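You operate a simulated robot arm through the tools that you are given. There is no shell and no other tool. Be economical: measure what you need, move in short steps, check, and stop when the job is done.

Carry out the task below with a simulated robot arm. There is one attempt and no reset: what you move stays moved.

Task
Fit the chip that the bolted board names in place of the wrong one.
Fine: free the orange slider, wrong chip to the blue mat, lock the slider again.

The check looks at the end state, three seconds after you hand in, the way a careful person would. Anything else that was tipped, shoved, dropped, spilled or broken makes it a failure.

Robot
A 6-joint arm with a two-finger parallel gripper, fixed in place. Base frame: the origin is at the foot of the arm, x ahead of it, y to its left, z up; the work surface is at about z = 800. Readings come in mm, degrees, newtons and seconds.
With the tool pointing down near the work surface it reaches from about 260 to 680 mm from the base axis. Its first joint turns from -66.0 to 66.0 degrees. Payload 2.9 kg.
Tool frame: the origin (TCP) lies between the finger pads and is the grasp point; the fingertips stand 30 mm ahead of it; z points along the fingers, y is the line along which they close. The gripper opens to 110 mm. The fingers are 20 mm wide and 10 mm thick; the gripper's body (48 by 112 mm) begins 55 mm behind the TCP.
Orientation is told as [roll, pitch, yaw] about the base's x, y, z axes, in that order, counted from this pose: with the fingers straight down and closing along the base's y, the tool's x points along the base's -x, its y along +y and its z along -z.

Tools
- The arm moves only by the tool play_rows. Its argument "motion" is one flat list of numbers, 6 for each row, row after row: the shift along the base's x, y, z in units of 30 mm (1.0 is 30 mm), then the turn, a rotation vector about the base's x, y, z in units of 8 degrees (1.0 is 8 degrees). In form: [dx, dy, dz, rx, ry, rz, dx, dy, dz, rx, ry, rz, ...]. A call has 1 to 12 rows; each row shifts and turns the commanded pose from where the row before left it. "hand" is the gripper command, from -1 (fully open) to 1 (shut), values between in proportion, set as the call begins (left out, the last holds). A call with a number of a shift or a turn outside -1 to 1 is refused whole. A row lasts 0.2 s, in which the tool goes at most 50 mm and 8.6 degrees; a call with a longer step from one row to the next is refused whole, and so is a gripper value outside its range. Where a pose cannot be reached the arm comes as near as it can. A force on the tool above 40 N (or 10 N above the force at the start of the call, whichever is more), or a blocked arm, ends the call early, and 0.2 s more pass. The fingers move at their own pace (about 108 mm/s each) and stop on an object; they squeeze with about 27 N. The grip force told is the motor's: it shows also when the fingers shut on nothing. Time passes only in rows, and 0.2 s behind the last, so rows that do not move let the fingers close. The reply holds the time, the measured pose of the TCP, the force on the tool along the base axes, the opening and the grip force, in the units named above and with some noise, with the torque about the TCP (base axes, N m) and any sound that the robot's microphone picked up.
- Cameras (640 x 400 px; columns grow to the right, rows downward): "scene" is fixed at [94.9, 456.2, 1379.3]; the picture's right is [-0.52, -0.85, 0.00], its down [-0.54, 0.33, -0.78] and it looks along [0.66, -0.41, -0.63] (base axes); focal length 363 px, centre (320, 200). "wrist" rides on the gripper at [72, 17, -103] in the tool frame; the picture's right is [-0.23, 0.97, 0.00], its down [-0.76, -0.18, -0.62] and it looks along [-0.61, -0.14, 0.78] (tool axes); focal length 222 px, centre (320, 200). There is no depth. A picture from a camera that has moved, and an enlarged one, comes with that camera's place and axes in the base frame and with its lens.
- snapshot(camera): a new picture of that camera. No time passes.
- inspect(camera, box): a new picture of the part [left, top, right, bottom] of that camera's present view, enlarged. No time passes.
- finish_job(): hands the job in; it is judged then, once.

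Go step by step. Nothing tells you positions but the pictures and the camera data: compare them with the known pose of the tool, close in by small moves and look again before you grip or let go. The budget is 120 turns and 64 pictures, counting those below and the enlarged ones. Unless the task says otherwise, let go and move clear before handing in, and close with one line.

The tools are called after "Request:" by a JSON object that holds its "fn" and its "kwargs". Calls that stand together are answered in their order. play_rows: Moves the arm, as the interface text tells. Its arguments: {"type":"object","properties":{"motion":{"type":"array","items":{"type":"number"}},"hand":{"type":"number"}},"required":["motion"]} The other tools are called the same way: snapshot (camera) takes a picture; inspect (camera, box) takes an enlarged picture of a part of a camera's view; finish_job () hands the job in.

At the start:

```text
time_s: 0.0
eef_pos: [368.2, 111.7, 1028.4]
ee_rot: [0.0, 0.0, -0.1]
contact_force: [0.2, 0.0, -0.7]
wrist_torque: [0.03, 0.02, 0.01]
opening: 109.8
grip_force: 0.0
```

scene: 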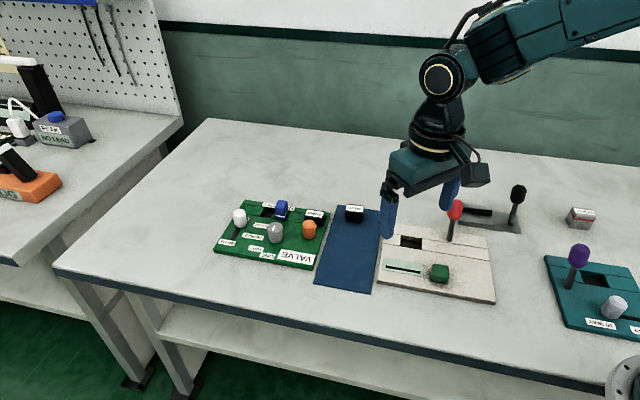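
wrist: 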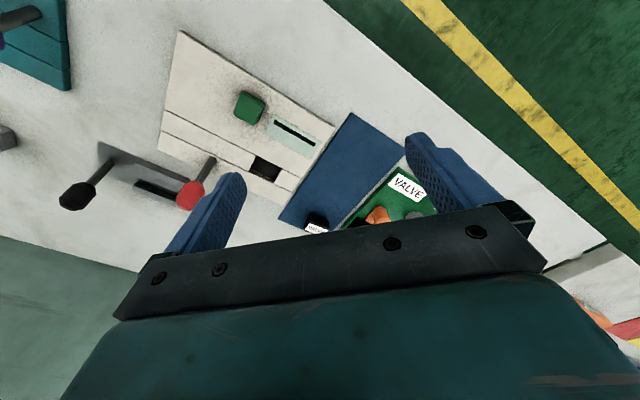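

I see a green board labelled VALVE with several knobs/chips, a blue mat with a dark chip, and other panels. I'll enlarge these regions first.

Request:
{"fn": "inspect", "kwargs": {"camera": "scene", "box": [205, 185, 345, 275]}}

Request:
{"fn": "inspect", "kwargs": {"camera": "scene", "box": [310, 180, 510, 310]}}

Request:
{"fn": "inspect", "kwargs": {"camera": "scene", "box": [500, 180, 640, 350]}}

```text
4.44 times, centred on (275, 230) of scene
camera zoom: at [94.9, 456.2, 1379.3], right [-0.52, -0.85, 0.0], down [-0.54, 0.33, -0.78], along [0.66, -0.41, -0.63], focal length 1611 px, centre (520, 67)
```

zoom: 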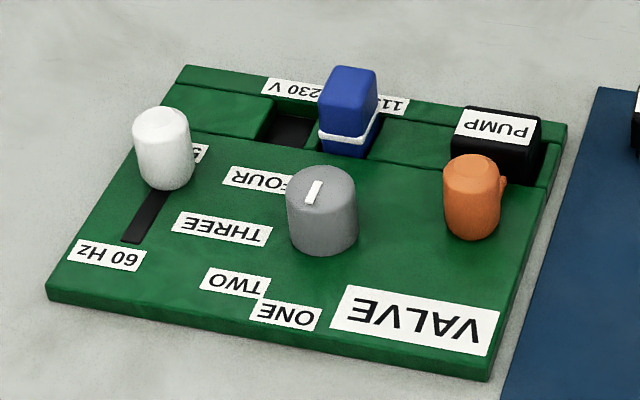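

```text
3.08 times, centred on (410, 245) of scene
camera zoom: at [94.9, 456.2, 1379.3], right [-0.52, -0.85, 0.0], down [-0.54, 0.33, -0.78], along [0.66, -0.41, -0.63], focal length 1116 px, centre (43, 62)
```

zoom: 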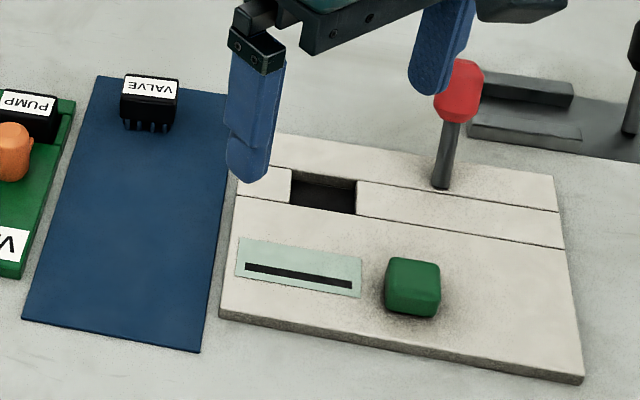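

```text
2.35 times, centred on (570, 265) of scene
camera zoom: at [94.9, 456.2, 1379.3], right [-0.52, -0.85, 0.0], down [-0.54, 0.33, -0.78], along [0.66, -0.41, -0.63], focal length 853 px, centre (-268, 47)
```

zoom: 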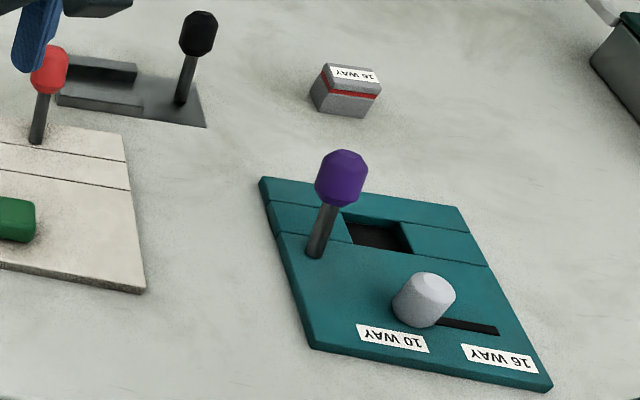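

The board names VALVE, while PUMP sits in its socket and VALVE lies on the mat. I'll move the wrist camera over to see the orange slider closely.

Request:
{"fn": "play_rows", "kwargs": {"motion": [0.9, 0.3, -0.27, 0, 0, 0, 0.9, 0.3, -0.27, 0, 0, 0, 0.9, 0.3, -0.27, 0, 0, 0, 0.9, 0.3, -0.27, 0, 0, 0, 0.9, 0.3, -0.27, 0, 0, 0, 0.9, 0.3, -0.27, 0, 0, 0], "hand": -1}}

Request:
{"fn": "snapshot", "kwargs": {"camera": "wrist"}}

```text
time_s: 1.4
eef_pos: [532.4, 165.9, 979.3]
ee_rot: [0.0, 0.1, 0.0]
contact_force: [-0.1, 0.5, 1.3]
wrist_torque: [0.02, 0.0, -0.03]
opening: 110.1
grip_force: 0.0
```

```text
58 pictures are left
camera wrist: at [459.5, 182.2, 1082.7], right [0.23, 0.97, 0.0], down [0.76, -0.18, 0.62], along [0.61, -0.14, -0.78], focal length 222 px, centre (320, 200)
```

wrist: 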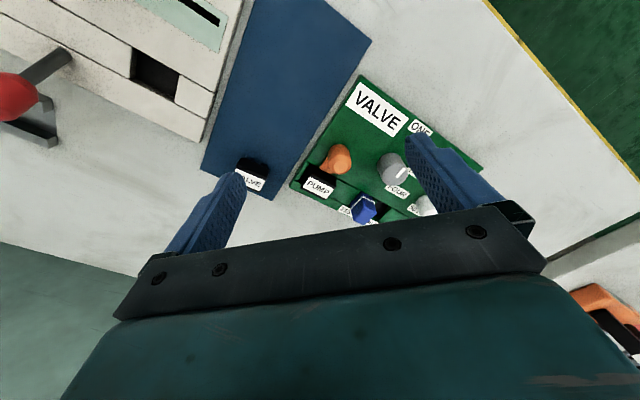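

The VALVE board and its chip are in view; I'll enlarge the orange slider and PUMP chip.

Request:
{"fn": "inspect", "kwargs": {"camera": "wrist", "box": [280, 120, 420, 220]}}

Request:
{"fn": "inspect", "kwargs": {"camera": "scene", "box": [290, 200, 370, 250]}}

```text
4.00 times, centred on (350, 170) of wrist
camera zoom: at [459.5, 182.2, 1082.7], right [0.23, 0.97, 0.0], down [0.76, -0.18, 0.62], along [0.61, -0.14, -0.78], focal length 888 px, centre (200, 320)
```

zoom: 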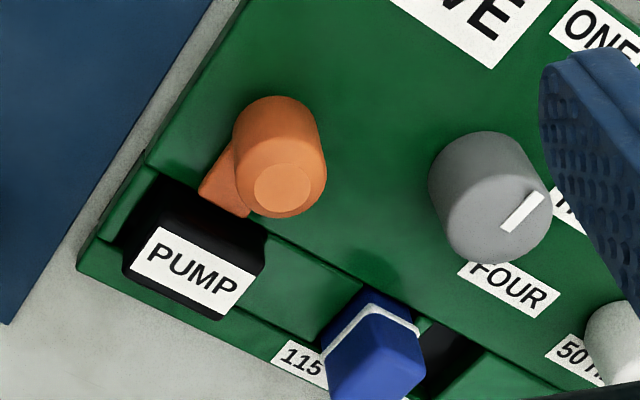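

```text
8.00 times, centred on (330, 225) of scene
camera zoom: at [94.9, 456.2, 1379.3], right [-0.52, -0.85, 0.0], down [-0.54, 0.33, -0.78], along [0.66, -0.41, -0.63], focal length 2901 px, centre (240, 0)
```

zoom: 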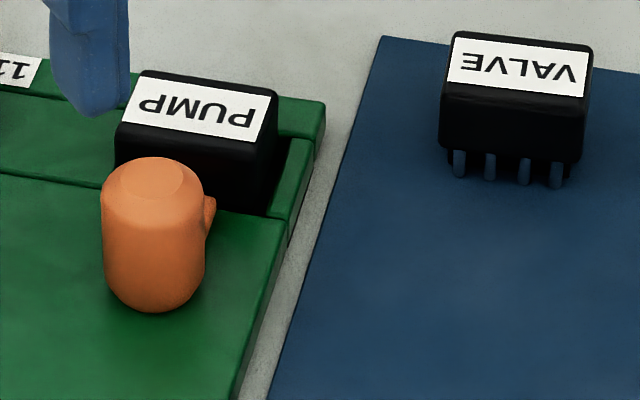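

The orange knob stands at about (601,175) with a tongue pointing at the PUMP chip. I'll turn the tool −45° to line up with the board and look from the board's front.

Request:
{"fn": "play_rows", "kwargs": {"motion": [0.24, 0.19, -0.27, 0, 0, -1, 0.24, 0.19, -0.27, 0, 0, -1, 0.24, 0.19, -0.27, 0, 0, -1, 0.24, 0.19, -0.27, 0, 0, -1, 0.24, 0.19, -0.27, 0, 0, -1, 0.24, 0.19, -0.27, 0, 0, -0.625]}}

Request:
{"fn": "snapshot", "kwargs": {"camera": "wrist"}}

```text
time_s: 2.8
eef_pos: [575.3, 201.0, 931.8]
ee_rot: [0.0, -0.1, -45.0]
contact_force: [0.0, -0.1, -0.1]
wrist_torque: [-0.06, 0.02, -0.01]
opening: 109.9
grip_force: 0.0
```

```text
55 pictures are left
camera wrist: at [535.8, 263.9, 1034.9], right [0.85, 0.53, 0.0], down [0.41, -0.66, 0.62], along [0.33, -0.53, -0.78], focal length 222 px, centre (320, 200)
```

wrist: 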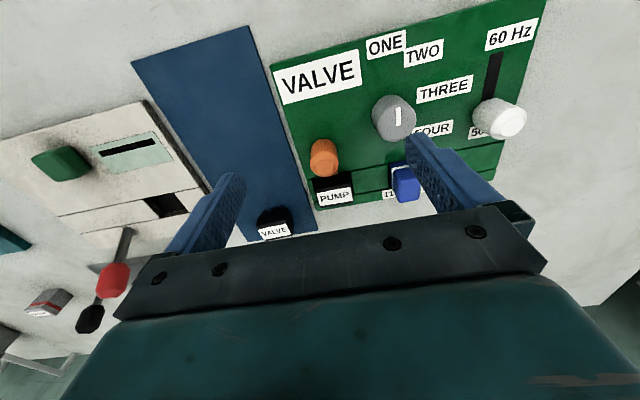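

Request:
{"fn": "inspect", "kwargs": {"camera": "wrist", "box": [270, 90, 430, 220]}}

```text
3.08 times, centred on (350, 155) of wrist
camera zoom: at [535.8, 263.9, 1034.9], right [0.85, 0.53, 0.0], down [0.41, -0.66, 0.62], along [0.33, -0.53, -0.78], focal length 684 px, centre (228, 338)
```

zoom: 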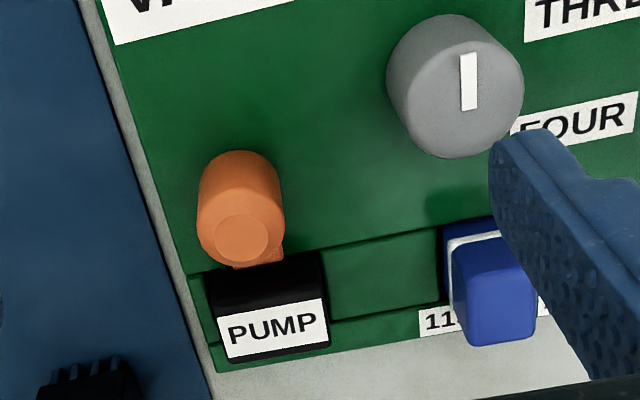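

The board's axes lie at 45°, the knob is at about (598.5,172) with its top near z=845, and the tongue points at the chip. I'll half-close the gripper and go right above the knob.

Request:
{"fn": "play_rows", "kwargs": {"motion": [0.26, -0.32, -0.4, 0, 0, 0, 0.26, -0.32, -0.4, 0, 0, 0, 0.25, -0.33, -0.5, 0, 0, 0, 0, 0, -0.3, 0, 0, 0, 0, 0, 0, 0, 0, 0], "hand": 0}}

Request:
{"fn": "snapshot", "kwargs": {"camera": "wrist"}}

Request:
{"fn": "inspect", "kwargs": {"camera": "scene", "box": [250, 160, 370, 260]}}

```text
time_s: 4.0
eef_pos: [598.0, 170.7, 884.7]
ee_rot: [0.1, -0.1, -45.0]
contact_force: [-0.3, 0.1, 0.0]
wrist_torque: [0.01, 0.02, -0.04]
opening: 55.1
grip_force: 0.0
```

```text
53 pictures are left
camera wrist: at [557.6, 234.3, 987.6], right [0.85, 0.53, 0.0], down [0.41, -0.66, 0.62], along [0.33, -0.53, -0.78], focal length 222 px, centre (320, 200)
```

wrist: 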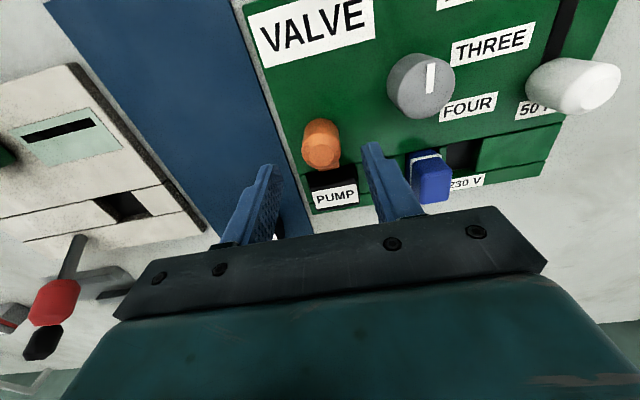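

```text
4.00 times, centred on (310, 210) of scene
camera zoom: at [94.9, 456.2, 1379.3], right [-0.52, -0.85, 0.0], down [-0.54, 0.33, -0.78], along [0.66, -0.41, -0.63], focal length 1450 px, centre (360, 160)
```

zoom: 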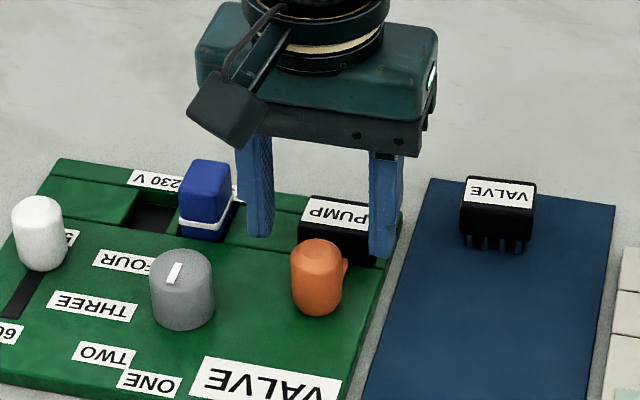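

The fingers straddle the knob well along the board's long axis. I'll shift slightly, lower to z≈850 and close on it.

Request:
{"fn": "play_rows", "kwargs": {"motion": [-0.04, 0.05, -0.4, 0, 0, 0, 0, 0, -0.4, 0, 0, 0, 0, 0, -0.3, 0, 0, 0, 0, 0, 0, 0, 0, 0]}}

Request:
{"fn": "play_rows", "kwargs": {"motion": [0, 0, 0, 0, 0, 0, 0, 0, 0, 0, 0, 0], "hand": 1}}

Request:
{"fn": "snapshot", "kwargs": {"camera": "wrist"}}

```text
time_s: 5.0
eef_pos: [595.7, 171.9, 850.8]
ee_rot: [-0.1, 0.0, -45.1]
contact_force: [-0.1, -0.9, 0.1]
wrist_torque: [-0.02, 0.0, -0.04]
opening: 54.9
grip_force: 0.0
```

```text
time_s: 5.6
eef_pos: [596.9, 173.9, 852.2]
ee_rot: [0.3, -0.2, -44.8]
contact_force: [18.0, 14.4, -8.1]
wrist_torque: [-0.64, 0.08, -0.08]
opening: 26.9
grip_force: 45.4
```

```text
51 pictures are left
camera wrist: at [556.8, 236.9, 954.0], right [0.85, 0.53, 0.0], down [0.41, -0.66, 0.62], along [0.33, -0.53, -0.78], focal length 222 px, centre (320, 200)
```

wrist: 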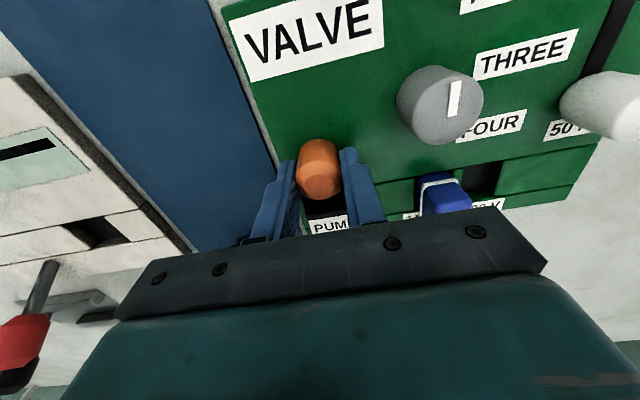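

The knob is gripped, slightly off-centre. I'll relieve that side load and pull it gently away from the chip (toward the VALVE label).

Request:
{"fn": "play_rows", "kwargs": {"motion": [0.06, 0.06, 0, 0, 0, 0, 0, 0, 0, 0, 0, 0]}}

Request:
{"fn": "play_rows", "kwargs": {"motion": [-0.08, 0.08, 0, 0, 0, 0, -0.08, 0.08, 0, 0, 0, 0, 0, 0, 0, 0, 0, 0]}}

Request:
{"fn": "snapshot", "kwargs": {"camera": "wrist"}}

```text
time_s: 6.2
eef_pos: [597.3, 174.9, 850.9]
ee_rot: [-0.1, 0.0, -45.1]
contact_force: [-0.9, 2.0, 2.4]
wrist_torque: [0.68, -0.29, 0.09]
opening: 26.8
grip_force: 45.3
```

```text
time_s: 7.0
eef_pos: [594.0, 177.4, 851.2]
ee_rot: [-0.1, 0.0, -45.2]
contact_force: [-9.2, -12.5, 6.2]
wrist_torque: [0.2, -0.6, -0.01]
opening: 27.1
grip_force: 45.6
```

```text
50 pictures are left
camera wrist: at [553.9, 241.7, 954.1], right [0.85, 0.53, 0.0], down [0.41, -0.66, 0.62], along [0.33, -0.53, -0.78], focal length 222 px, centre (320, 200)
```

wrist: 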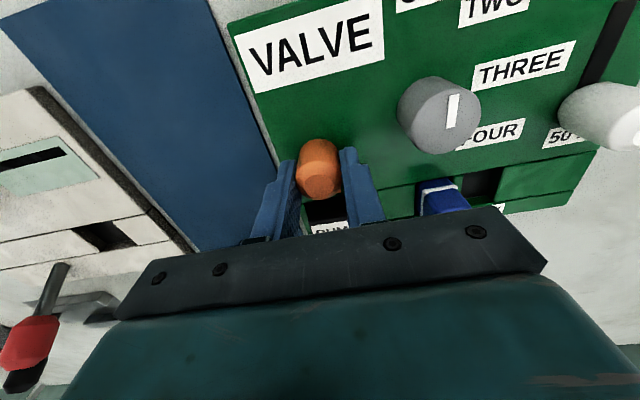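

The knob follows with little resistance, so it slides along that line. I'll continue until it reaches its stop.

Request:
{"fn": "play_rows", "kwargs": {"motion": [-0.12, 0.07, 0, 0, 0, 0, -0.08, 0.08, 0, 0, 0, 0, -0.08, 0.08, 0, 0, 0, 0, 0, 0, 0, 0, 0, 0]}}

Request:
{"fn": "snapshot", "kwargs": {"camera": "wrist"}}

```text
time_s: 8.0
eef_pos: [584.8, 186.5, 850.4]
ee_rot: [0.0, 0.1, -45.0]
contact_force: [-8.5, -9.7, 7.4]
wrist_torque: [0.22, -0.18, 0.06]
opening: 26.6
grip_force: 44.7
```

```text
49 pictures are left
camera wrist: at [544.8, 250.0, 954.1], right [0.85, 0.53, 0.0], down [0.41, -0.66, 0.62], along [0.33, -0.53, -0.78], focal length 222 px, centre (320, 200)
```

wrist: 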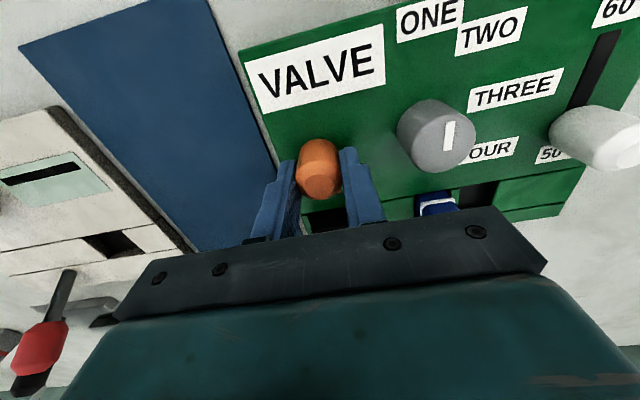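

It has slid about 17 mm so far. I'll keep going in small steps to find the stop.

Request:
{"fn": "play_rows", "kwargs": {"motion": [-0.08, 0.08, 0, 0, 0, 0, -0.08, 0.08, 0, 0, 0, 0, 0, 0, 0, 0, 0, 0]}}

Request:
{"fn": "snapshot", "kwargs": {"camera": "scene"}}

```text
time_s: 8.8
eef_pos: [581.0, 190.4, 851.5]
ee_rot: [0.1, -0.2, -45.3]
contact_force: [15.4, -14.8, -1.4]
wrist_torque: [-0.73, 0.26, -0.05]
opening: 27.0
grip_force: 45.1
```

```text
48 pictures are left
```

scene: 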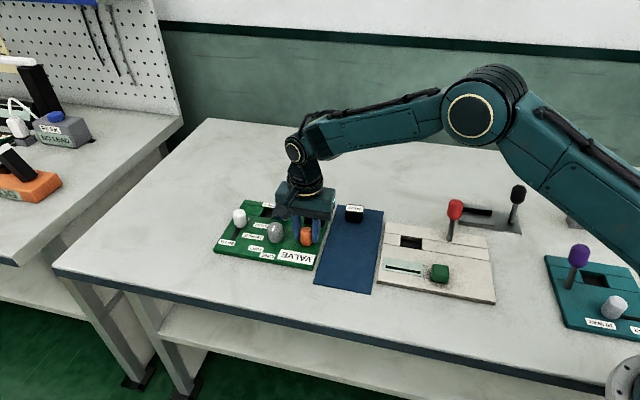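

A firm stop came after about 21 mm, so the slider is free. I'll relax, open partway, and lift to look.

Request:
{"fn": "play_rows", "kwargs": {"motion": [0.04, -0.04, 0, 0, 0, 0, 0, 0, 0, 0, 0, 0]}}

Request:
{"fn": "play_rows", "kwargs": {"motion": [0, 0, 0, 0, 0, 0, 0, 0, 0, 0, 0, 0, 0, 0, 0.7, 0, 0, 0, 0, 0, 0.7, 0, 0, 0, 0, 0, 0.7, 0, 0, 0], "hand": 0}}

Request:
{"fn": "inspect", "kwargs": {"camera": "wrist", "box": [240, 80, 400, 220]}}

Request:
{"fn": "inspect", "kwargs": {"camera": "scene", "box": [250, 160, 370, 260]}}

```text
time_s: 9.4
eef_pos: [580.5, 189.7, 851.1]
ee_rot: [0.0, 0.0, -44.9]
contact_force: [7.6, -13.4, 4.3]
wrist_torque: [-0.78, 0.19, -0.07]
opening: 26.9
grip_force: 45.1
```

```text
time_s: 10.6
eef_pos: [579.4, 189.9, 914.7]
ee_rot: [0.0, 0.0, -45.0]
contact_force: [0.9, -0.6, -0.7]
wrist_torque: [-0.03, 0.01, -0.04]
opening: 54.9
grip_force: 0.0
```

```text
2.86 times, centred on (320, 150) of wrist
camera zoom: at [540.8, 253.5, 1017.4], right [0.85, 0.53, 0.0], down [0.41, -0.66, 0.62], along [0.33, -0.53, -0.78], focal length 635 px, centre (320, 343)
```

zoom: 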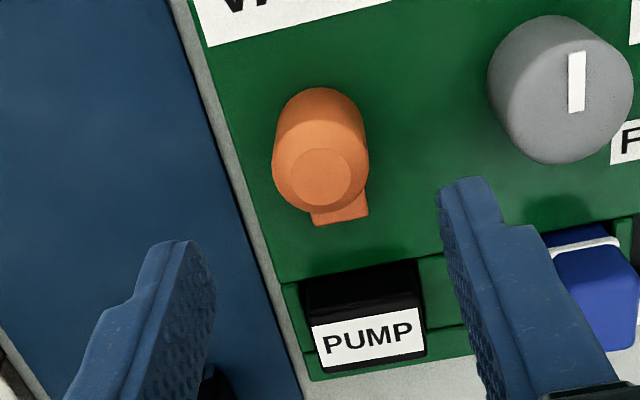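

```text
4.00 times, centred on (310, 210) of scene
camera zoom: at [94.9, 456.2, 1379.3], right [-0.52, -0.85, 0.0], down [-0.54, 0.33, -0.78], along [0.66, -0.41, -0.63], focal length 1450 px, centre (360, 160)
```

zoom: 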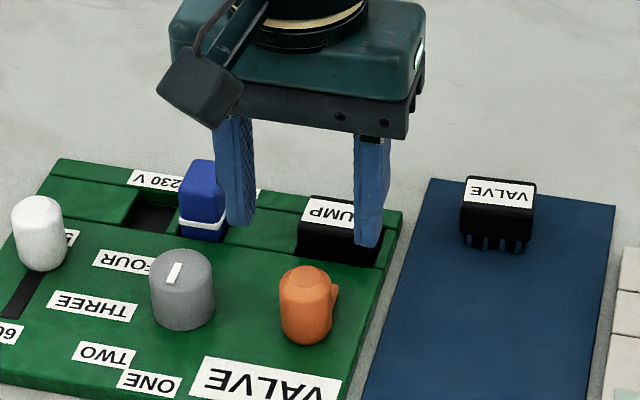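

The slider is clear of the chip. Next I position above the PUMP chip, which I take to be at about (634.5,136.5) with its top near z=830.

Request:
{"fn": "play_rows", "kwargs": {"motion": [0.61, -0.6, 0, 0, 0, 0, 0.61, -0.6, 0, 0, 0, 0, 0.61, -0.58, -0.3, 0, 0, 0, 0, 0, -0.7, 0, 0, 0, 0, 0, 0, 0, 0, 0]}}

Request:
{"fn": "snapshot", "kwargs": {"camera": "wrist"}}

Request:
{"fn": "inspect", "kwargs": {"camera": "scene", "box": [270, 160, 370, 240]}}

```text
time_s: 11.8
eef_pos: [637.5, 137.2, 883.9]
ee_rot: [0.0, 0.0, -45.0]
contact_force: [-0.4, 0.8, -0.2]
wrist_torque: [-0.02, -0.01, 0.0]
opening: 54.7
grip_force: 0.0
```

```text
45 pictures are left
camera wrist: at [597.4, 199.9, 986.8], right [0.85, 0.53, 0.0], down [0.41, -0.66, 0.62], along [0.33, -0.53, -0.78], focal length 222 px, centre (320, 200)
```

wrist: 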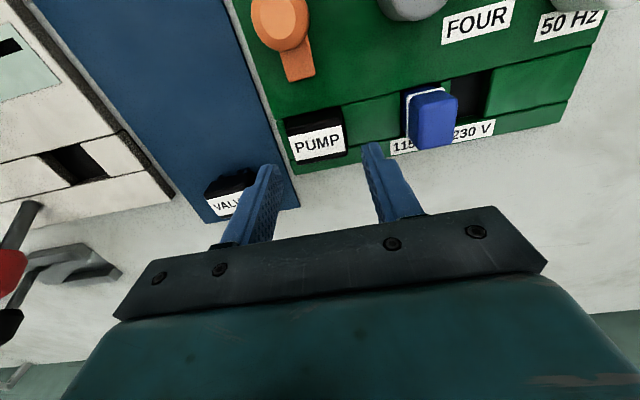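

```text
5.00 times, centred on (320, 200) of scene
camera zoom: at [94.9, 456.2, 1379.3], right [-0.52, -0.85, 0.0], down [-0.54, 0.33, -0.78], along [0.66, -0.41, -0.63], focal length 1813 px, centre (320, 200)
```

zoom: 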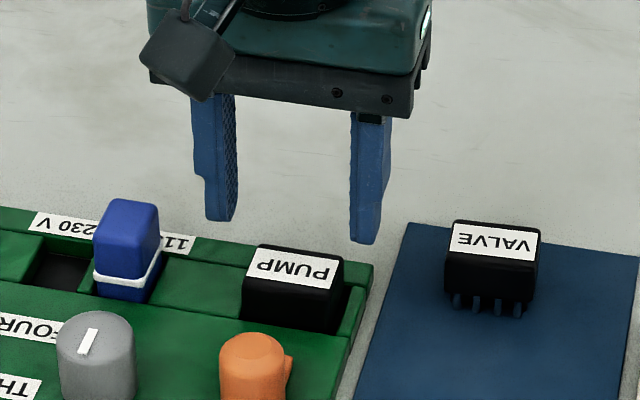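

The chip centre reads (633.5,138). I'll correct by a few mm and descend around it.

Request:
{"fn": "play_rows", "kwargs": {"motion": [-0.13, 0.02, -0.4, 0, 0, 0, 0, 0, -0.45, 0, 0, 0, 0, 0, -0.4, 0, 0, 0, 0, 0, 0, 0, 0, 0]}}

Request:
{"fn": "snapshot", "kwargs": {"camera": "wrist"}}

Request:
{"fn": "inspect", "kwargs": {"camera": "scene", "box": [270, 160, 370, 240]}}

```text
time_s: 12.8
eef_pos: [633.2, 137.2, 846.4]
ee_rot: [0.1, 0.0, -44.9]
contact_force: [0.5, -0.3, 0.3]
wrist_torque: [-0.02, 0.02, -0.01]
opening: 55.0
grip_force: 0.2
```

```text
43 pictures are left
camera wrist: at [593.5, 200.8, 949.2], right [0.85, 0.53, 0.0], down [0.41, -0.66, 0.62], along [0.33, -0.53, -0.78], focal length 222 px, centre (320, 200)
```

wrist: 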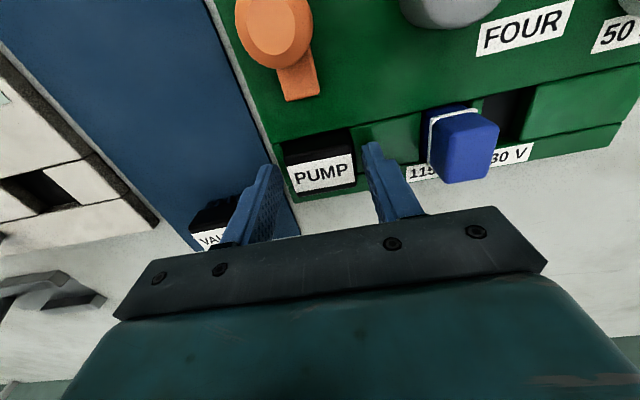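

```text
5.00 times, centred on (320, 200) of scene
camera zoom: at [94.9, 456.2, 1379.3], right [-0.52, -0.85, 0.0], down [-0.54, 0.33, -0.78], along [0.66, -0.41, -0.63], focal length 1813 px, centre (320, 200)
```

zoom: 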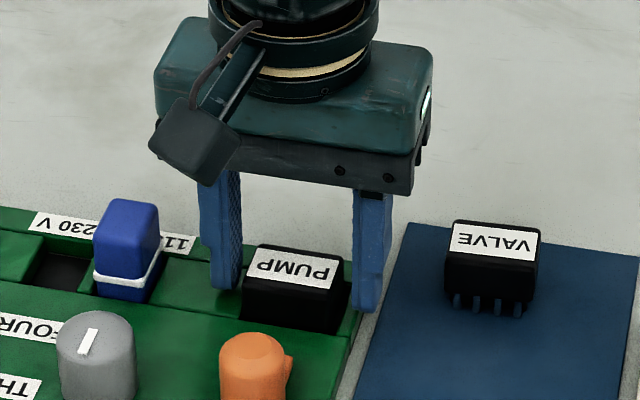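

The fingers flank the chip evenly. I'll close the gripper.

Request:
{"fn": "play_rows", "kwargs": {"motion": [0, 0, 0, 0, 0, 0, 0, 0, 0, 0, 0, 0], "hand": 1}}

```text
time_s: 13.4
eef_pos: [632.7, 137.1, 846.1]
ee_rot: [0.0, 0.0, -45.0]
contact_force: [-0.1, 0.6, 0.3]
wrist_torque: [0.01, -0.01, -0.03]
opening: 40.9
grip_force: 27.4
```

Gripped at 40.9 mm with no side force. Now pull straight up slowly.

Request:
{"fn": "play_rows", "kwargs": {"motion": [0, 0, 0.15, 0, 0, 0, 0, 0, 0.2, 0, 0, 0, 0, 0, 0.3, 0, 0, 0, 0, 0, 0.5, 0, 0, 0, 0, 0, 0.8, 0, 0, 0, 0, 0, 0, 0, 0, 0]}}

Request:
{"fn": "snapshot", "kwargs": {"camera": "wrist"}}

Request:
{"fn": "inspect", "kwargs": {"camera": "scene", "box": [270, 160, 370, 240]}}

```text
time_s: 14.8
eef_pos: [630.8, 136.3, 906.5]
ee_rot: [0.0, 0.0, -45.0]
contact_force: [0.1, 0.6, -0.8]
wrist_torque: [0.03, 0.0, 0.03]
opening: 0.0
grip_force: 27.0
```

```text
41 pictures are left
camera wrist: at [592.3, 200.1, 1008.2], right [0.85, 0.53, 0.0], down [0.41, -0.66, 0.62], along [0.33, -0.53, -0.78], focal length 222 px, centre (320, 200)
```

wrist: 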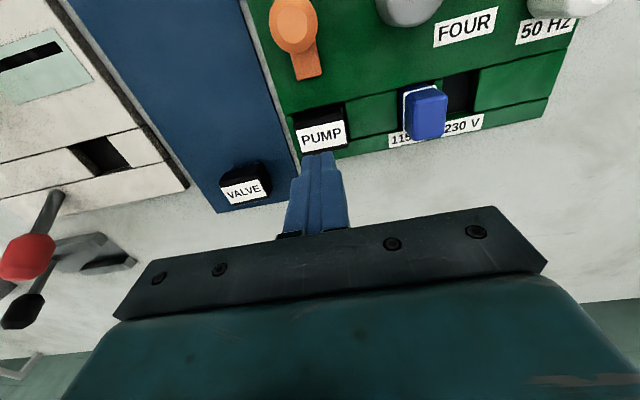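

```text
5.00 times, centred on (320, 200) of scene
camera zoom: at [94.9, 456.2, 1379.3], right [-0.52, -0.85, 0.0], down [-0.54, 0.33, -0.78], along [0.66, -0.41, -0.63], focal length 1813 px, centre (320, 200)
```

zoom: 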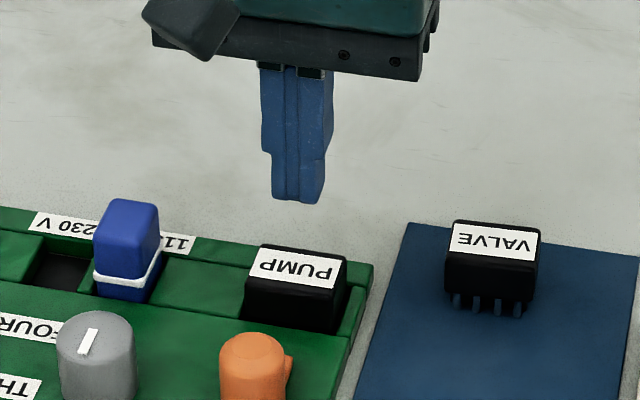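

The fingers slipped off: the chip is held tightly and I only had its top. I'll reopen and take a deeper grip, feeling for contact.

Request:
{"fn": "play_rows", "kwargs": {"motion": [0.05, 0.03, 0, 0, 0, 0, 0, 0, 0, 0, 0, 0, 0, 0, -0.8, 0, 0, 0, 0, 0, -0.8, 0, 0, 0, 0, 0, -0.4, 0, 0, 0, 0, 0, -0.1, 0, 0, 0, 0, 0, -0.1, 0, 0, 0, 0, 0, 0, 0, 0, 0], "hand": 0}}

Request:
{"fn": "inspect", "kwargs": {"camera": "scene", "box": [290, 190, 350, 240]}}

```text
time_s: 16.6
eef_pos: [632.9, 136.5, 842.9]
ee_rot: [0.0, 0.0, -45.0]
contact_force: [-18.3, -7.2, 31.1]
wrist_torque: [-0.32, 0.8, 0.36]
opening: 54.7
grip_force: 0.1
```

```text
8.00 times, centred on (320, 215) of scene
camera zoom: at [93.9, 455.9, 1379.5], right [-0.52, -0.85, 0.0], down [-0.54, 0.33, -0.78], along [0.66, -0.41, -0.63], focal length 2901 px, centre (320, 80)
```

zoom: 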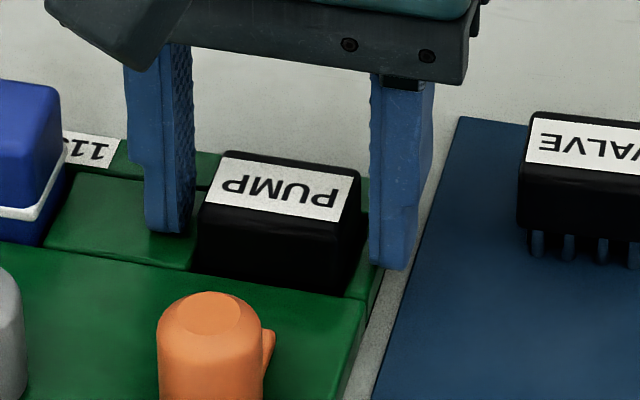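

The fingertips touched the board at z≈843 so the top is near 813. I'll rise 1.5 mm, grip, and pull slowly while watching the force.

Request:
{"fn": "play_rows", "kwargs": {"motion": [0, 0, 0.1, 0, 0, 0, 0, 0, 0, 0, 0, 0]}}

Request:
{"fn": "play_rows", "kwargs": {"motion": [0, 0, 0, 0, 0, 0, 0, 0, 0, 0, 0, 0, 0, 0, 0, 0, 0, 0], "hand": 1}}

Request:
{"fn": "play_rows", "kwargs": {"motion": [0, 0, 0.03, 0, 0, 0, 0, 0, 0.03, 0, 0, 0, 0, 0, 0.03, 0, 0, 0]}}

```text
time_s: 17.2
eef_pos: [634.1, 137.8, 842.3]
ee_rot: [0.0, -0.1, -44.9]
contact_force: [-1.2, -2.9, 16.7]
wrist_torque: [-0.38, 0.44, 0.13]
opening: 56.3
grip_force: 1.4
```

```text
time_s: 18.0
eef_pos: [634.3, 137.4, 842.5]
ee_rot: [0.0, -0.1, -45.1]
contact_force: [0.7, -7.9, 14.3]
wrist_torque: [-0.44, 0.26, 0.09]
opening: 40.8
grip_force: 27.4
```

```text
time_s: 18.8
eef_pos: [633.2, 137.7, 844.1]
ee_rot: [-0.3, 0.1, -45.0]
contact_force: [3.2, -3.5, -1.9]
wrist_torque: [-0.15, -0.16, 0.05]
opening: 40.9
grip_force: 27.2
```

Grip holds. I'll keep pulling in small steps.

Request:
{"fn": "play_rows", "kwargs": {"motion": [0, 0, 0.03, 0, 0, 0, 0, 0, 0.03, 0, 0, 0, 0, 0, 0.03, 0, 0, 0]}}

Request:
{"fn": "play_rows", "kwargs": {"motion": [0, 0, 0.03, 0, 0, 0, 0, 0, 0.03, 0, 0, 0]}}

```text
time_s: 19.6
eef_pos: [631.7, 139.0, 847.6]
ee_rot: [0.0, 0.0, -44.9]
contact_force: [-1.0, -0.4, -0.2]
wrist_torque: [0.01, 0.02, 0.0]
opening: 40.9
grip_force: 27.1
```

```text
time_s: 20.2
eef_pos: [633.7, 137.4, 848.5]
ee_rot: [0.0, 0.0, -45.0]
contact_force: [0.2, -0.2, -0.4]
wrist_torque: [0.01, 0.01, 0.0]
opening: 40.7
grip_force: 27.2
```

Request:
{"fn": "inspect", "kwargs": {"camera": "scene", "box": [290, 190, 350, 240]}}

Request:
{"fn": "inspect", "kwargs": {"camera": "wrist", "box": [250, 120, 400, 220]}}

```text
8.00 times, centred on (320, 215) of scene
camera zoom: at [94.9, 456.2, 1379.3], right [-0.52, -0.85, 0.0], down [-0.54, 0.33, -0.78], along [0.66, -0.41, -0.63], focal length 2901 px, centre (320, 80)
```

zoom: 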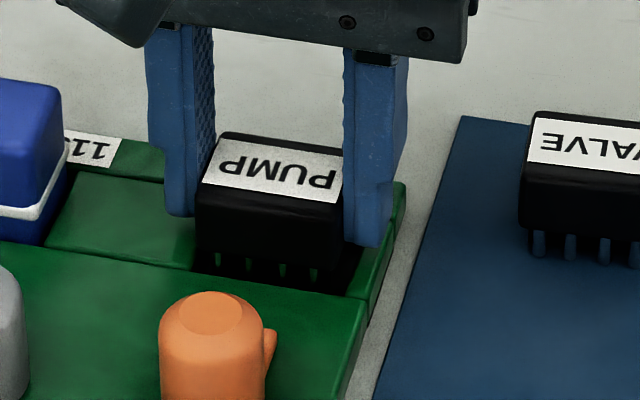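

```text
4.00 times, centred on (325, 170) of wrist
camera zoom: at [594.7, 201.3, 952.2], right [0.85, 0.53, 0.0], down [0.41, -0.66, 0.62], along [0.33, -0.53, -0.78], focal length 888 px, centre (300, 320)
```

zoom: 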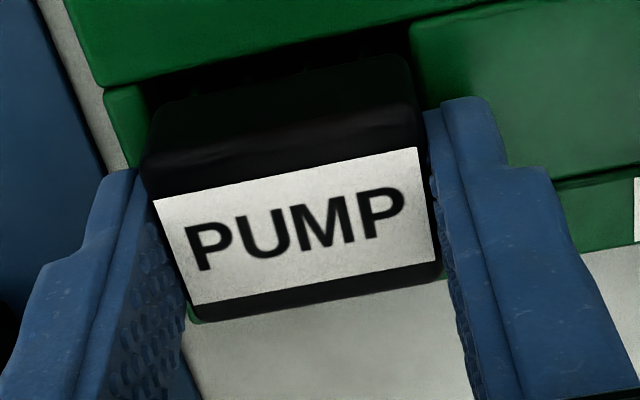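

The chip is rising with its pins showing and is well gripped. I'll lift it clear.

Request:
{"fn": "play_rows", "kwargs": {"motion": [0, 0, 0.08, 0, 0, 0, 0, 0, 0.12, 0, 0, 0, 0, 0, 0.2, 0, 0, 0, 0, 0, 0.3, 0, 0, 0, 0, 0, 0.4, 0, 0, 0, 0, 0, 0.5, 0, 0, 0, 0, 0, 0.5, 0, 0, 0, 0, 0, 0, 0, 0, 0]}}

Request:
{"fn": "snapshot", "kwargs": {"camera": "wrist"}}

Request:
{"fn": "inspect", "kwargs": {"camera": "scene", "box": [270, 150, 370, 240]}}

```text
time_s: 22.0
eef_pos: [633.6, 137.1, 911.0]
ee_rot: [-0.1, 0.0, -45.0]
contact_force: [0.6, 0.2, 0.2]
wrist_torque: [0.02, -0.01, -0.01]
opening: 40.6
grip_force: 27.2
```

```text
36 pictures are left
camera wrist: at [593.8, 200.9, 1015.3], right [0.85, 0.53, 0.0], down [0.41, -0.66, 0.62], along [0.33, -0.53, -0.78], focal length 222 px, centre (320, 200)
```

wrist: 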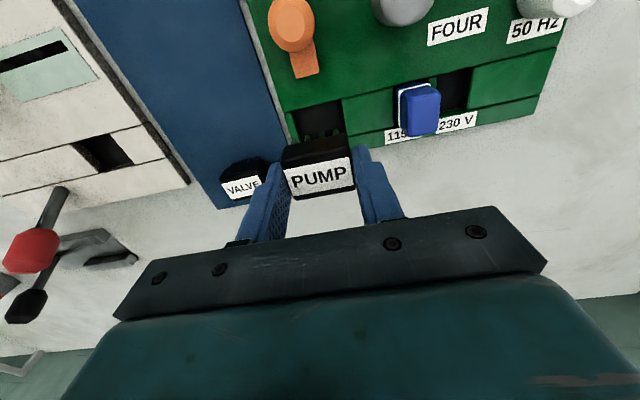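

```text
4.44 times, centred on (320, 195) of scene
camera zoom: at [94.9, 456.2, 1379.3], right [-0.52, -0.85, 0.0], down [-0.54, 0.33, -0.78], along [0.66, -0.41, -0.63], focal length 1611 px, centre (320, 222)
```

zoom: 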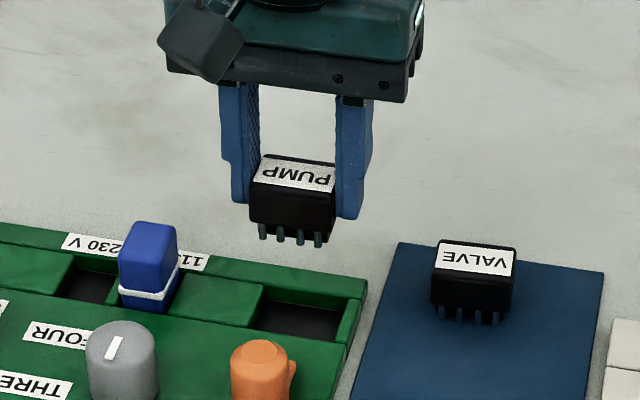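

PUMP is out and hangs level. I'll carry it over the near part of the blue mat, around (505,130).

Request:
{"fn": "play_rows", "kwargs": {"motion": [-0.5, -0.03, 0.1, 0, 0, 0, -0.8, -0.05, 0, 0, 0, 0, -0.8, -0.05, 0, 0, 0, 0, -0.8, -0.05, 0, 0, 0, 0, -0.8, -0.05, 0, 0, 0, 0, -0.55, 0, 0, 0, 0, 0, 0, 0, -0.4, 0, 0, 0, 0, 0, -0.3, 0, 0, 0, 0, 0, 0, 0, 0, 0]}}

Request:
{"fn": "snapshot", "kwargs": {"camera": "scene"}}

Request:
{"fn": "inspect", "kwargs": {"camera": "scene", "box": [300, 180, 400, 300]}}

```text
time_s: 24.0
eef_pos: [505.7, 131.9, 894.0]
ee_rot: [0.1, 0.1, -45.0]
contact_force: [-0.5, -0.3, -0.1]
wrist_torque: [0.0, -0.02, 0.0]
opening: 41.0
grip_force: 27.0
```

```text
34 pictures are left
```

scene: 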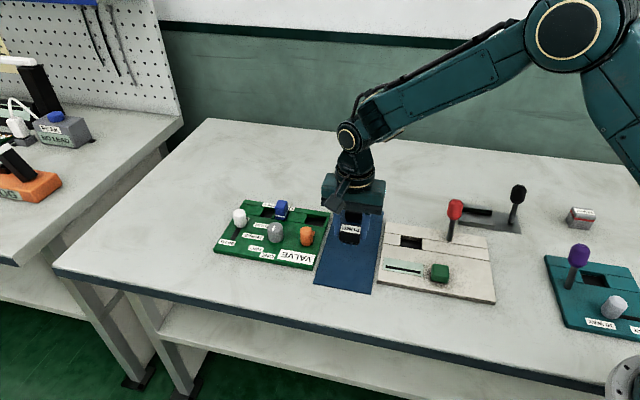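

```text
3.33 times, centred on (350, 240) of scene
camera zoom: at [94.9, 456.2, 1379.3], right [-0.52, -0.85, 0.0], down [-0.54, 0.33, -0.78], along [0.66, -0.41, -0.63], focal length 1209 px, centre (220, 67)
```

zoom: 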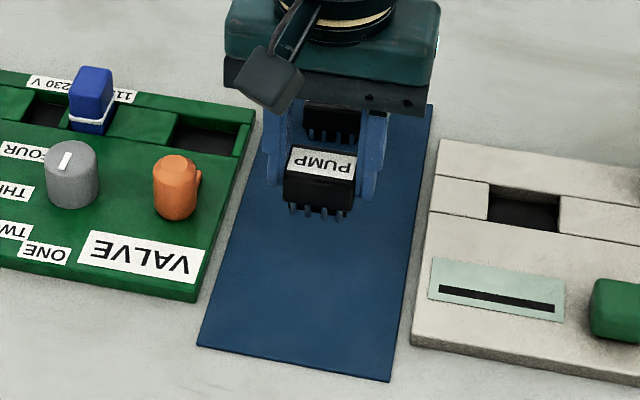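

PUMP hangs over the clear part of the mat. I'll lower it until it touches.

Request:
{"fn": "play_rows", "kwargs": {"motion": [0, 0, -0.5, 0, 0, 0, 0, 0, -0.5, 0, 0, 0, 0, 0, -0.3, 0, 0, 0, 0, 0, -0.1, 0, 0, 0, 0, 0, -0.05, 0, 0, 0, 0, 0, 0, 0, 0, 0]}}

Request:
{"fn": "inspect", "kwargs": {"camera": "scene", "box": [320, 210, 380, 260]}}

```text
time_s: 25.4
eef_pos: [505.2, 129.5, 851.6]
ee_rot: [-0.1, 0.1, -45.1]
contact_force: [0.0, -0.9, -0.4]
wrist_torque: [-0.02, 0.01, 0.0]
opening: 41.0
grip_force: 27.1
```

```text
8.00 times, centred on (350, 235) of scene
camera zoom: at [94.9, 456.2, 1379.3], right [-0.52, -0.85, 0.0], down [-0.54, 0.33, -0.78], along [0.66, -0.41, -0.63], focal length 2901 px, centre (80, -80)
```

zoom: 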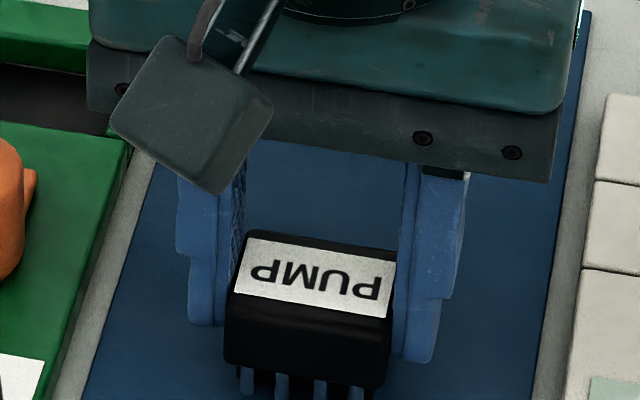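

Request:
{"fn": "play_rows", "kwargs": {"motion": [0, 0, -0.06, 0, 0, 0, 0, 0, -0.06, 0, 0, 0, 0, 0, -0.06, 0, 0, 0, 0, 0, 0, 0, 0, 0]}}

Request:
{"fn": "play_rows", "kwargs": {"motion": [0, 0, -0.05, 0, 0, 0, 0, 0, -0.05, 0, 0, 0, 0, 0, 0, 0, 0, 0]}}

```text
time_s: 26.4
eef_pos: [506.7, 132.8, 845.0]
ee_rot: [0.0, 0.0, -45.0]
contact_force: [-2.5, 0.5, 5.6]
wrist_torque: [-0.01, 0.1, -0.02]
opening: 40.9
grip_force: 26.8
```

```text
time_s: 27.2
eef_pos: [506.1, 131.5, 842.8]
ee_rot: [0.2, -0.2, -45.1]
contact_force: [-5.1, -2.0, 26.3]
wrist_torque: [-0.06, 0.21, 0.04]
opening: 41.2
grip_force: 26.8
```

Contact is made with the mat. I'll ease up slightly, release, and lift away.

Request:
{"fn": "play_rows", "kwargs": {"motion": [0, 0, 0.07, 0, 0, 0, 0, 0, 0, 0, 0, 0]}}

Request:
{"fn": "play_rows", "kwargs": {"motion": [0, 0, 0, 0, 0, 0, 0, 0, 0, 0, 0, 0, 0, 0, 0.5, 0, 0, 0, 0, 0, 0.8, 0, 0, 0, 0, 0, 0.8, 0, 0, 0], "hand": -0.1}}

Request:
{"fn": "snapshot", "kwargs": {"camera": "wrist"}}

Request:
{"fn": "inspect", "kwargs": {"camera": "scene", "box": [310, 180, 400, 270]}}

```text
time_s: 27.8
eef_pos: [504.8, 131.1, 843.0]
ee_rot: [-0.1, 0.0, -45.0]
contact_force: [3.1, 0.9, 3.3]
wrist_torque: [0.07, -0.19, 0.03]
opening: 40.9
grip_force: 27.0
```

```text
time_s: 29.0
eef_pos: [507.2, 129.7, 905.9]
ee_rot: [-0.1, 0.0, -45.0]
contact_force: [0.1, -1.0, -0.4]
wrist_torque: [0.03, -0.01, 0.01]
opening: 60.4
grip_force: 0.0
```

```text
31 pictures are left
camera wrist: at [467.5, 193.5, 1009.9], right [0.85, 0.53, 0.0], down [0.41, -0.66, 0.62], along [0.33, -0.53, -0.78], focal length 222 px, centre (320, 200)
```

wrist: 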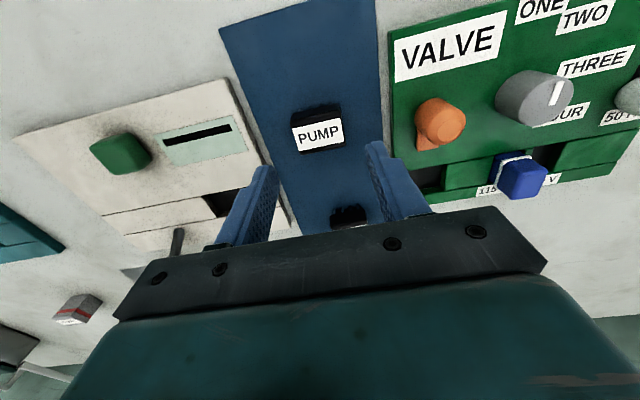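

```text
4.44 times, centred on (355, 225) of scene
camera zoom: at [94.9, 456.2, 1379.3], right [-0.52, -0.85, 0.0], down [-0.54, 0.33, -0.78], along [0.66, -0.41, -0.63], focal length 1611 px, centre (164, 89)
```

zoom: 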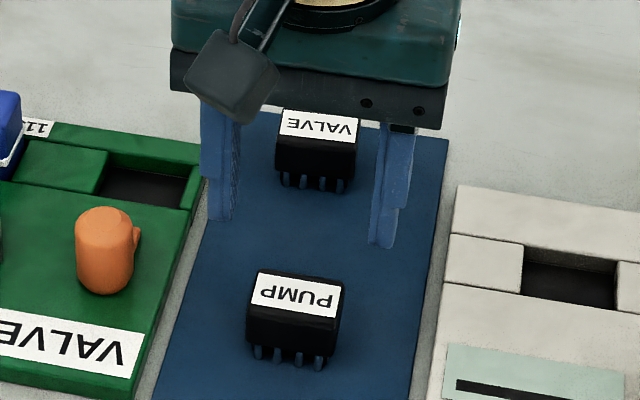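

PUMP stands upright on the mat. Next I move above the VALVE chip at about (600,47), which looks turned a few degrees from 45°.

Request:
{"fn": "play_rows", "kwargs": {"motion": [0.75, -0.68, 0, 0, 0, 0, 0.75, -0.68, 0, 0, 0, 0, 0.75, -0.68, 0, 0, 0, 0, 0.75, -0.68, -0.2, 0, 0, 0, 0, 0, -0.5, 0, 0, 0, 0, 0, 0, 0, 0, 0]}}

Request:
{"fn": "inspect", "kwargs": {"camera": "wrist", "box": [240, 90, 400, 190]}}

Request:
{"fn": "inspect", "kwargs": {"camera": "scene", "box": [310, 170, 390, 230]}}

```text
time_s: 30.4
eef_pos: [597.5, 47.9, 887.5]
ee_rot: [0.0, -0.1, -45.0]
contact_force: [0.4, 0.0, -0.5]
wrist_torque: [0.0, -0.02, -0.03]
opening: 60.8
grip_force: 0.1
```

```text
4.00 times, centred on (320, 140) of wrist
camera zoom: at [557.8, 112.2, 990.5], right [0.85, 0.53, 0.0], down [0.41, -0.66, 0.62], along [0.33, -0.53, -0.78], focal length 888 px, centre (320, 440)
```

zoom: 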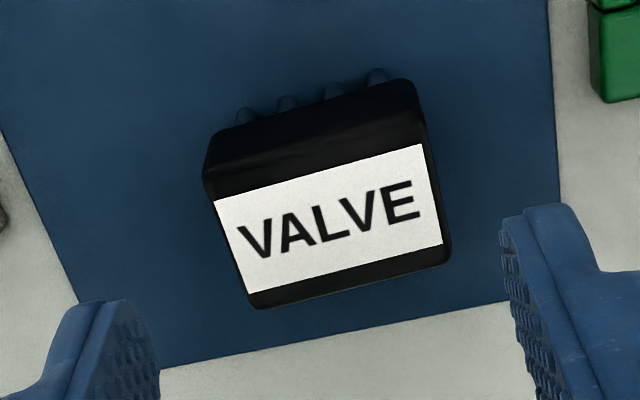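

```text
6.67 times, centred on (350, 200) of scene
camera zoom: at [94.9, 456.2, 1379.3], right [-0.52, -0.85, 0.0], down [-0.54, 0.33, -0.78], along [0.66, -0.41, -0.63], focal length 2417 px, centre (120, 200)
```

zoom: 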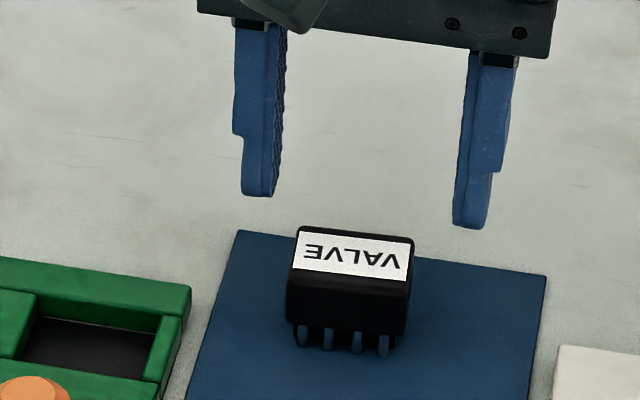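

The VALVE chip is centred at about (599,49.5), turned about 3° more than the tool. I'll turn, descend to the same relative grip height as PUMP had, and grip.

Request:
{"fn": "play_rows", "kwargs": {"motion": [0.05, 0.05, -0.3, 0, 0, 0.4, 0, 0, -0.5, 0, 0, 0, 0, 0, -0.5, 0, 0, 0, 0, 0, -0.12, 0, 0, 0, 0, 0, 0, 0, 0, 0]}}

Request:
{"fn": "play_rows", "kwargs": {"motion": [0, 0, 0, 0, 0, 0, 0, 0, 0, 0, 0, 0, 0, 0, 0, 0, 0, 0], "hand": 1}}

Request:
{"fn": "inspect", "kwargs": {"camera": "wrist", "box": [250, 120, 400, 220]}}

```text
time_s: 31.6
eef_pos: [598.4, 51.2, 843.4]
ee_rot: [0.1, 0.0, -41.9]
contact_force: [0.3, 0.3, -0.1]
wrist_torque: [0.04, -0.01, 0.01]
opening: 60.4
grip_force: 0.1
```

```text
time_s: 32.4
eef_pos: [597.9, 52.1, 843.3]
ee_rot: [-0.1, 0.0, -41.7]
contact_force: [-0.2, -0.3, 0.2]
wrist_torque: [-0.02, 0.0, 0.04]
opening: 40.8
grip_force: 27.6
```

```text
4.00 times, centred on (325, 170) of wrist
camera zoom: at [555.3, 112.1, 946.4], right [0.82, 0.57, 0.0], down [0.45, -0.64, 0.62], along [0.36, -0.51, -0.78], focal length 888 px, centre (300, 320)
```

zoom: 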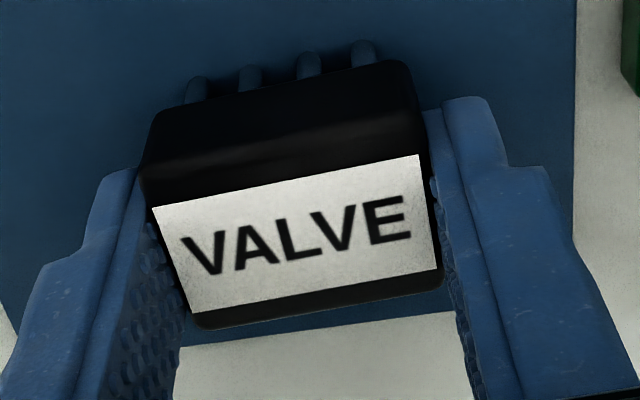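

VALVE is held almost exactly as PUMP was. I'll lift it, turn back to −45°, and bring it above the socket at (632.8,137.5).

Request:
{"fn": "play_rows", "kwargs": {"motion": [0, 0, 0.2, 0, 0, 0, 0, 0, 0.4, 0, 0, 0, 0, 0, 0.7, 0, 0, 0, 0, 0, 0.7, 0, 0, -0.4, 0.3, 0.725, 0, 0, 0, 0, 0.3, 0.725, 0, 0, 0, 0, 0.3, 0.725, 0, 0, 0, 0, 0.3, 0.725, 0, 0, 0, 0, 0, 0, -0.4, 0, 0, 0, 0, 0, 0, 0, 0, 0]}}

Request:
{"fn": "inspect", "kwargs": {"camera": "wrist", "box": [250, 90, 400, 220]}}

Request:
{"fn": "inspect", "kwargs": {"camera": "scene", "box": [280, 170, 360, 240]}}

```text
time_s: 34.6
eef_pos: [633.5, 137.6, 892.0]
ee_rot: [0.0, 0.0, -45.0]
contact_force: [0.2, -0.6, -0.1]
wrist_torque: [0.03, 0.02, 0.0]
opening: 41.1
grip_force: 27.2
```

```text
3.08 times, centred on (325, 155) of wrist
camera zoom: at [593.9, 200.9, 994.7], right [0.85, 0.53, 0.0], down [0.41, -0.66, 0.62], along [0.33, -0.53, -0.78], focal length 684 px, centre (305, 338)
```

zoom: 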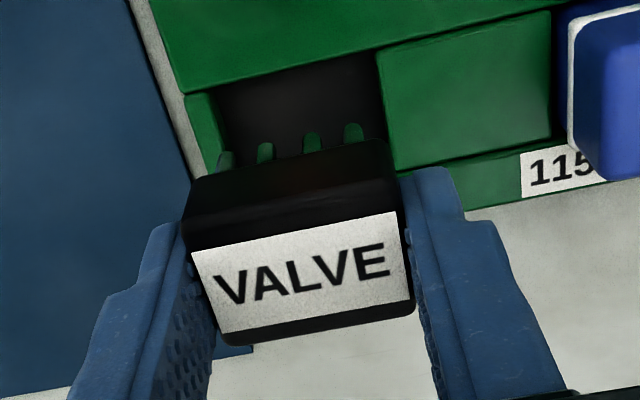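

```text
5.71 times, centred on (320, 205) of scene
camera zoom: at [94.9, 456.2, 1379.3], right [-0.52, -0.85, 0.0], down [-0.54, 0.33, -0.78], along [0.66, -0.41, -0.63], focal length 2072 px, centre (320, 171)
```

zoom: 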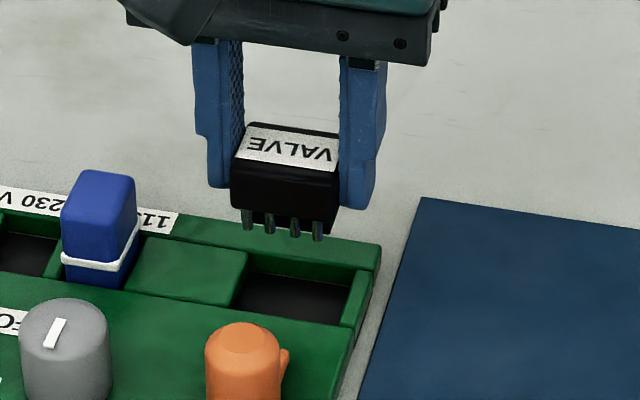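

VALVE is aligned over the socket. I'll lower it to just above the opening and check.

Request:
{"fn": "play_rows", "kwargs": {"motion": [0, 0, -0.4, 0, 0, 0, 0, 0, -0.4, 0, 0, 0, 0, 0, -0.2, 0, 0, 0, 0, 0, 0, 0, 0, 0]}}

Request:
{"fn": "inspect", "kwargs": {"camera": "wrist", "box": [250, 90, 400, 220]}}

Request:
{"fn": "inspect", "kwargs": {"camera": "scene", "box": [280, 170, 360, 240]}}

```text
time_s: 35.6
eef_pos: [633.3, 138.3, 861.9]
ee_rot: [0.0, 0.1, -45.1]
contact_force: [-0.3, -0.9, -0.7]
wrist_torque: [0.03, -0.01, -0.01]
opening: 40.9
grip_force: 27.0
```

```text
3.08 times, centred on (325, 155) of wrist
camera zoom: at [593.4, 201.1, 965.0], right [0.85, 0.53, 0.0], down [0.41, -0.66, 0.62], along [0.33, -0.53, -0.78], focal length 684 px, centre (305, 338)
```

zoom: 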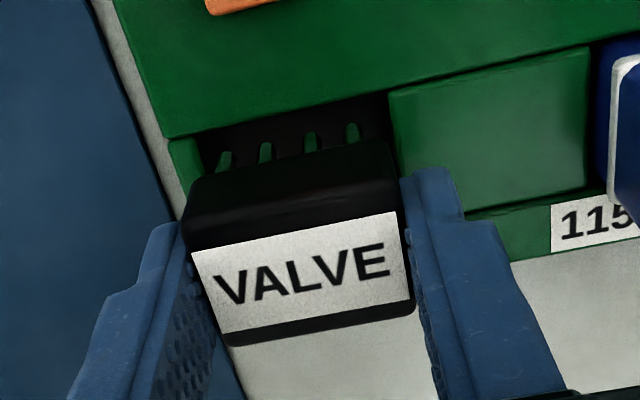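

```text
5.71 times, centred on (320, 205) of scene
camera zoom: at [94.9, 456.2, 1379.3], right [-0.52, -0.85, 0.0], down [-0.54, 0.33, -0.78], along [0.66, -0.41, -0.63], focal length 2072 px, centre (320, 171)
```

zoom: 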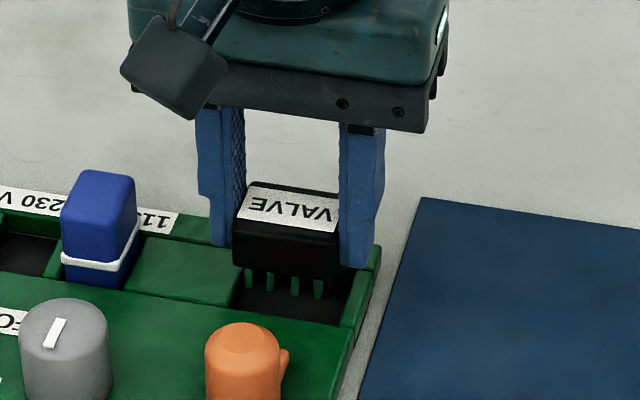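

Alignment looks good, so I'll continue lowering slowly while watching the force.

Request:
{"fn": "play_rows", "kwargs": {"motion": [0, 0, -0.15, 0, 0, 0, 0, 0, -0.15, 0, 0, 0, 0, 0, -0.1, 0, 0, 0, 0, 0, 0, 0, 0, 0]}}

Request:
{"fn": "play_rows", "kwargs": {"motion": [0, 0, -0.06, 0, 0, 0, 0, 0, -0.06, 0, 0, 0, 0, 0, -0.03, 0, 0, 0, 0, 0, 0, 0, 0, 0]}}

```text
time_s: 36.6
eef_pos: [633.9, 138.4, 850.4]
ee_rot: [0.1, 0.0, -45.0]
contact_force: [0.0, 0.5, -0.3]
wrist_torque: [-0.01, -0.02, -0.02]
opening: 41.2
grip_force: 26.9
```

```text
time_s: 37.6
eef_pos: [633.7, 137.7, 844.8]
ee_rot: [0.1, 0.0, -45.0]
contact_force: [-0.6, -0.1, 0.1]
wrist_torque: [-0.05, 0.06, 0.02]
opening: 40.8
grip_force: 27.4
```

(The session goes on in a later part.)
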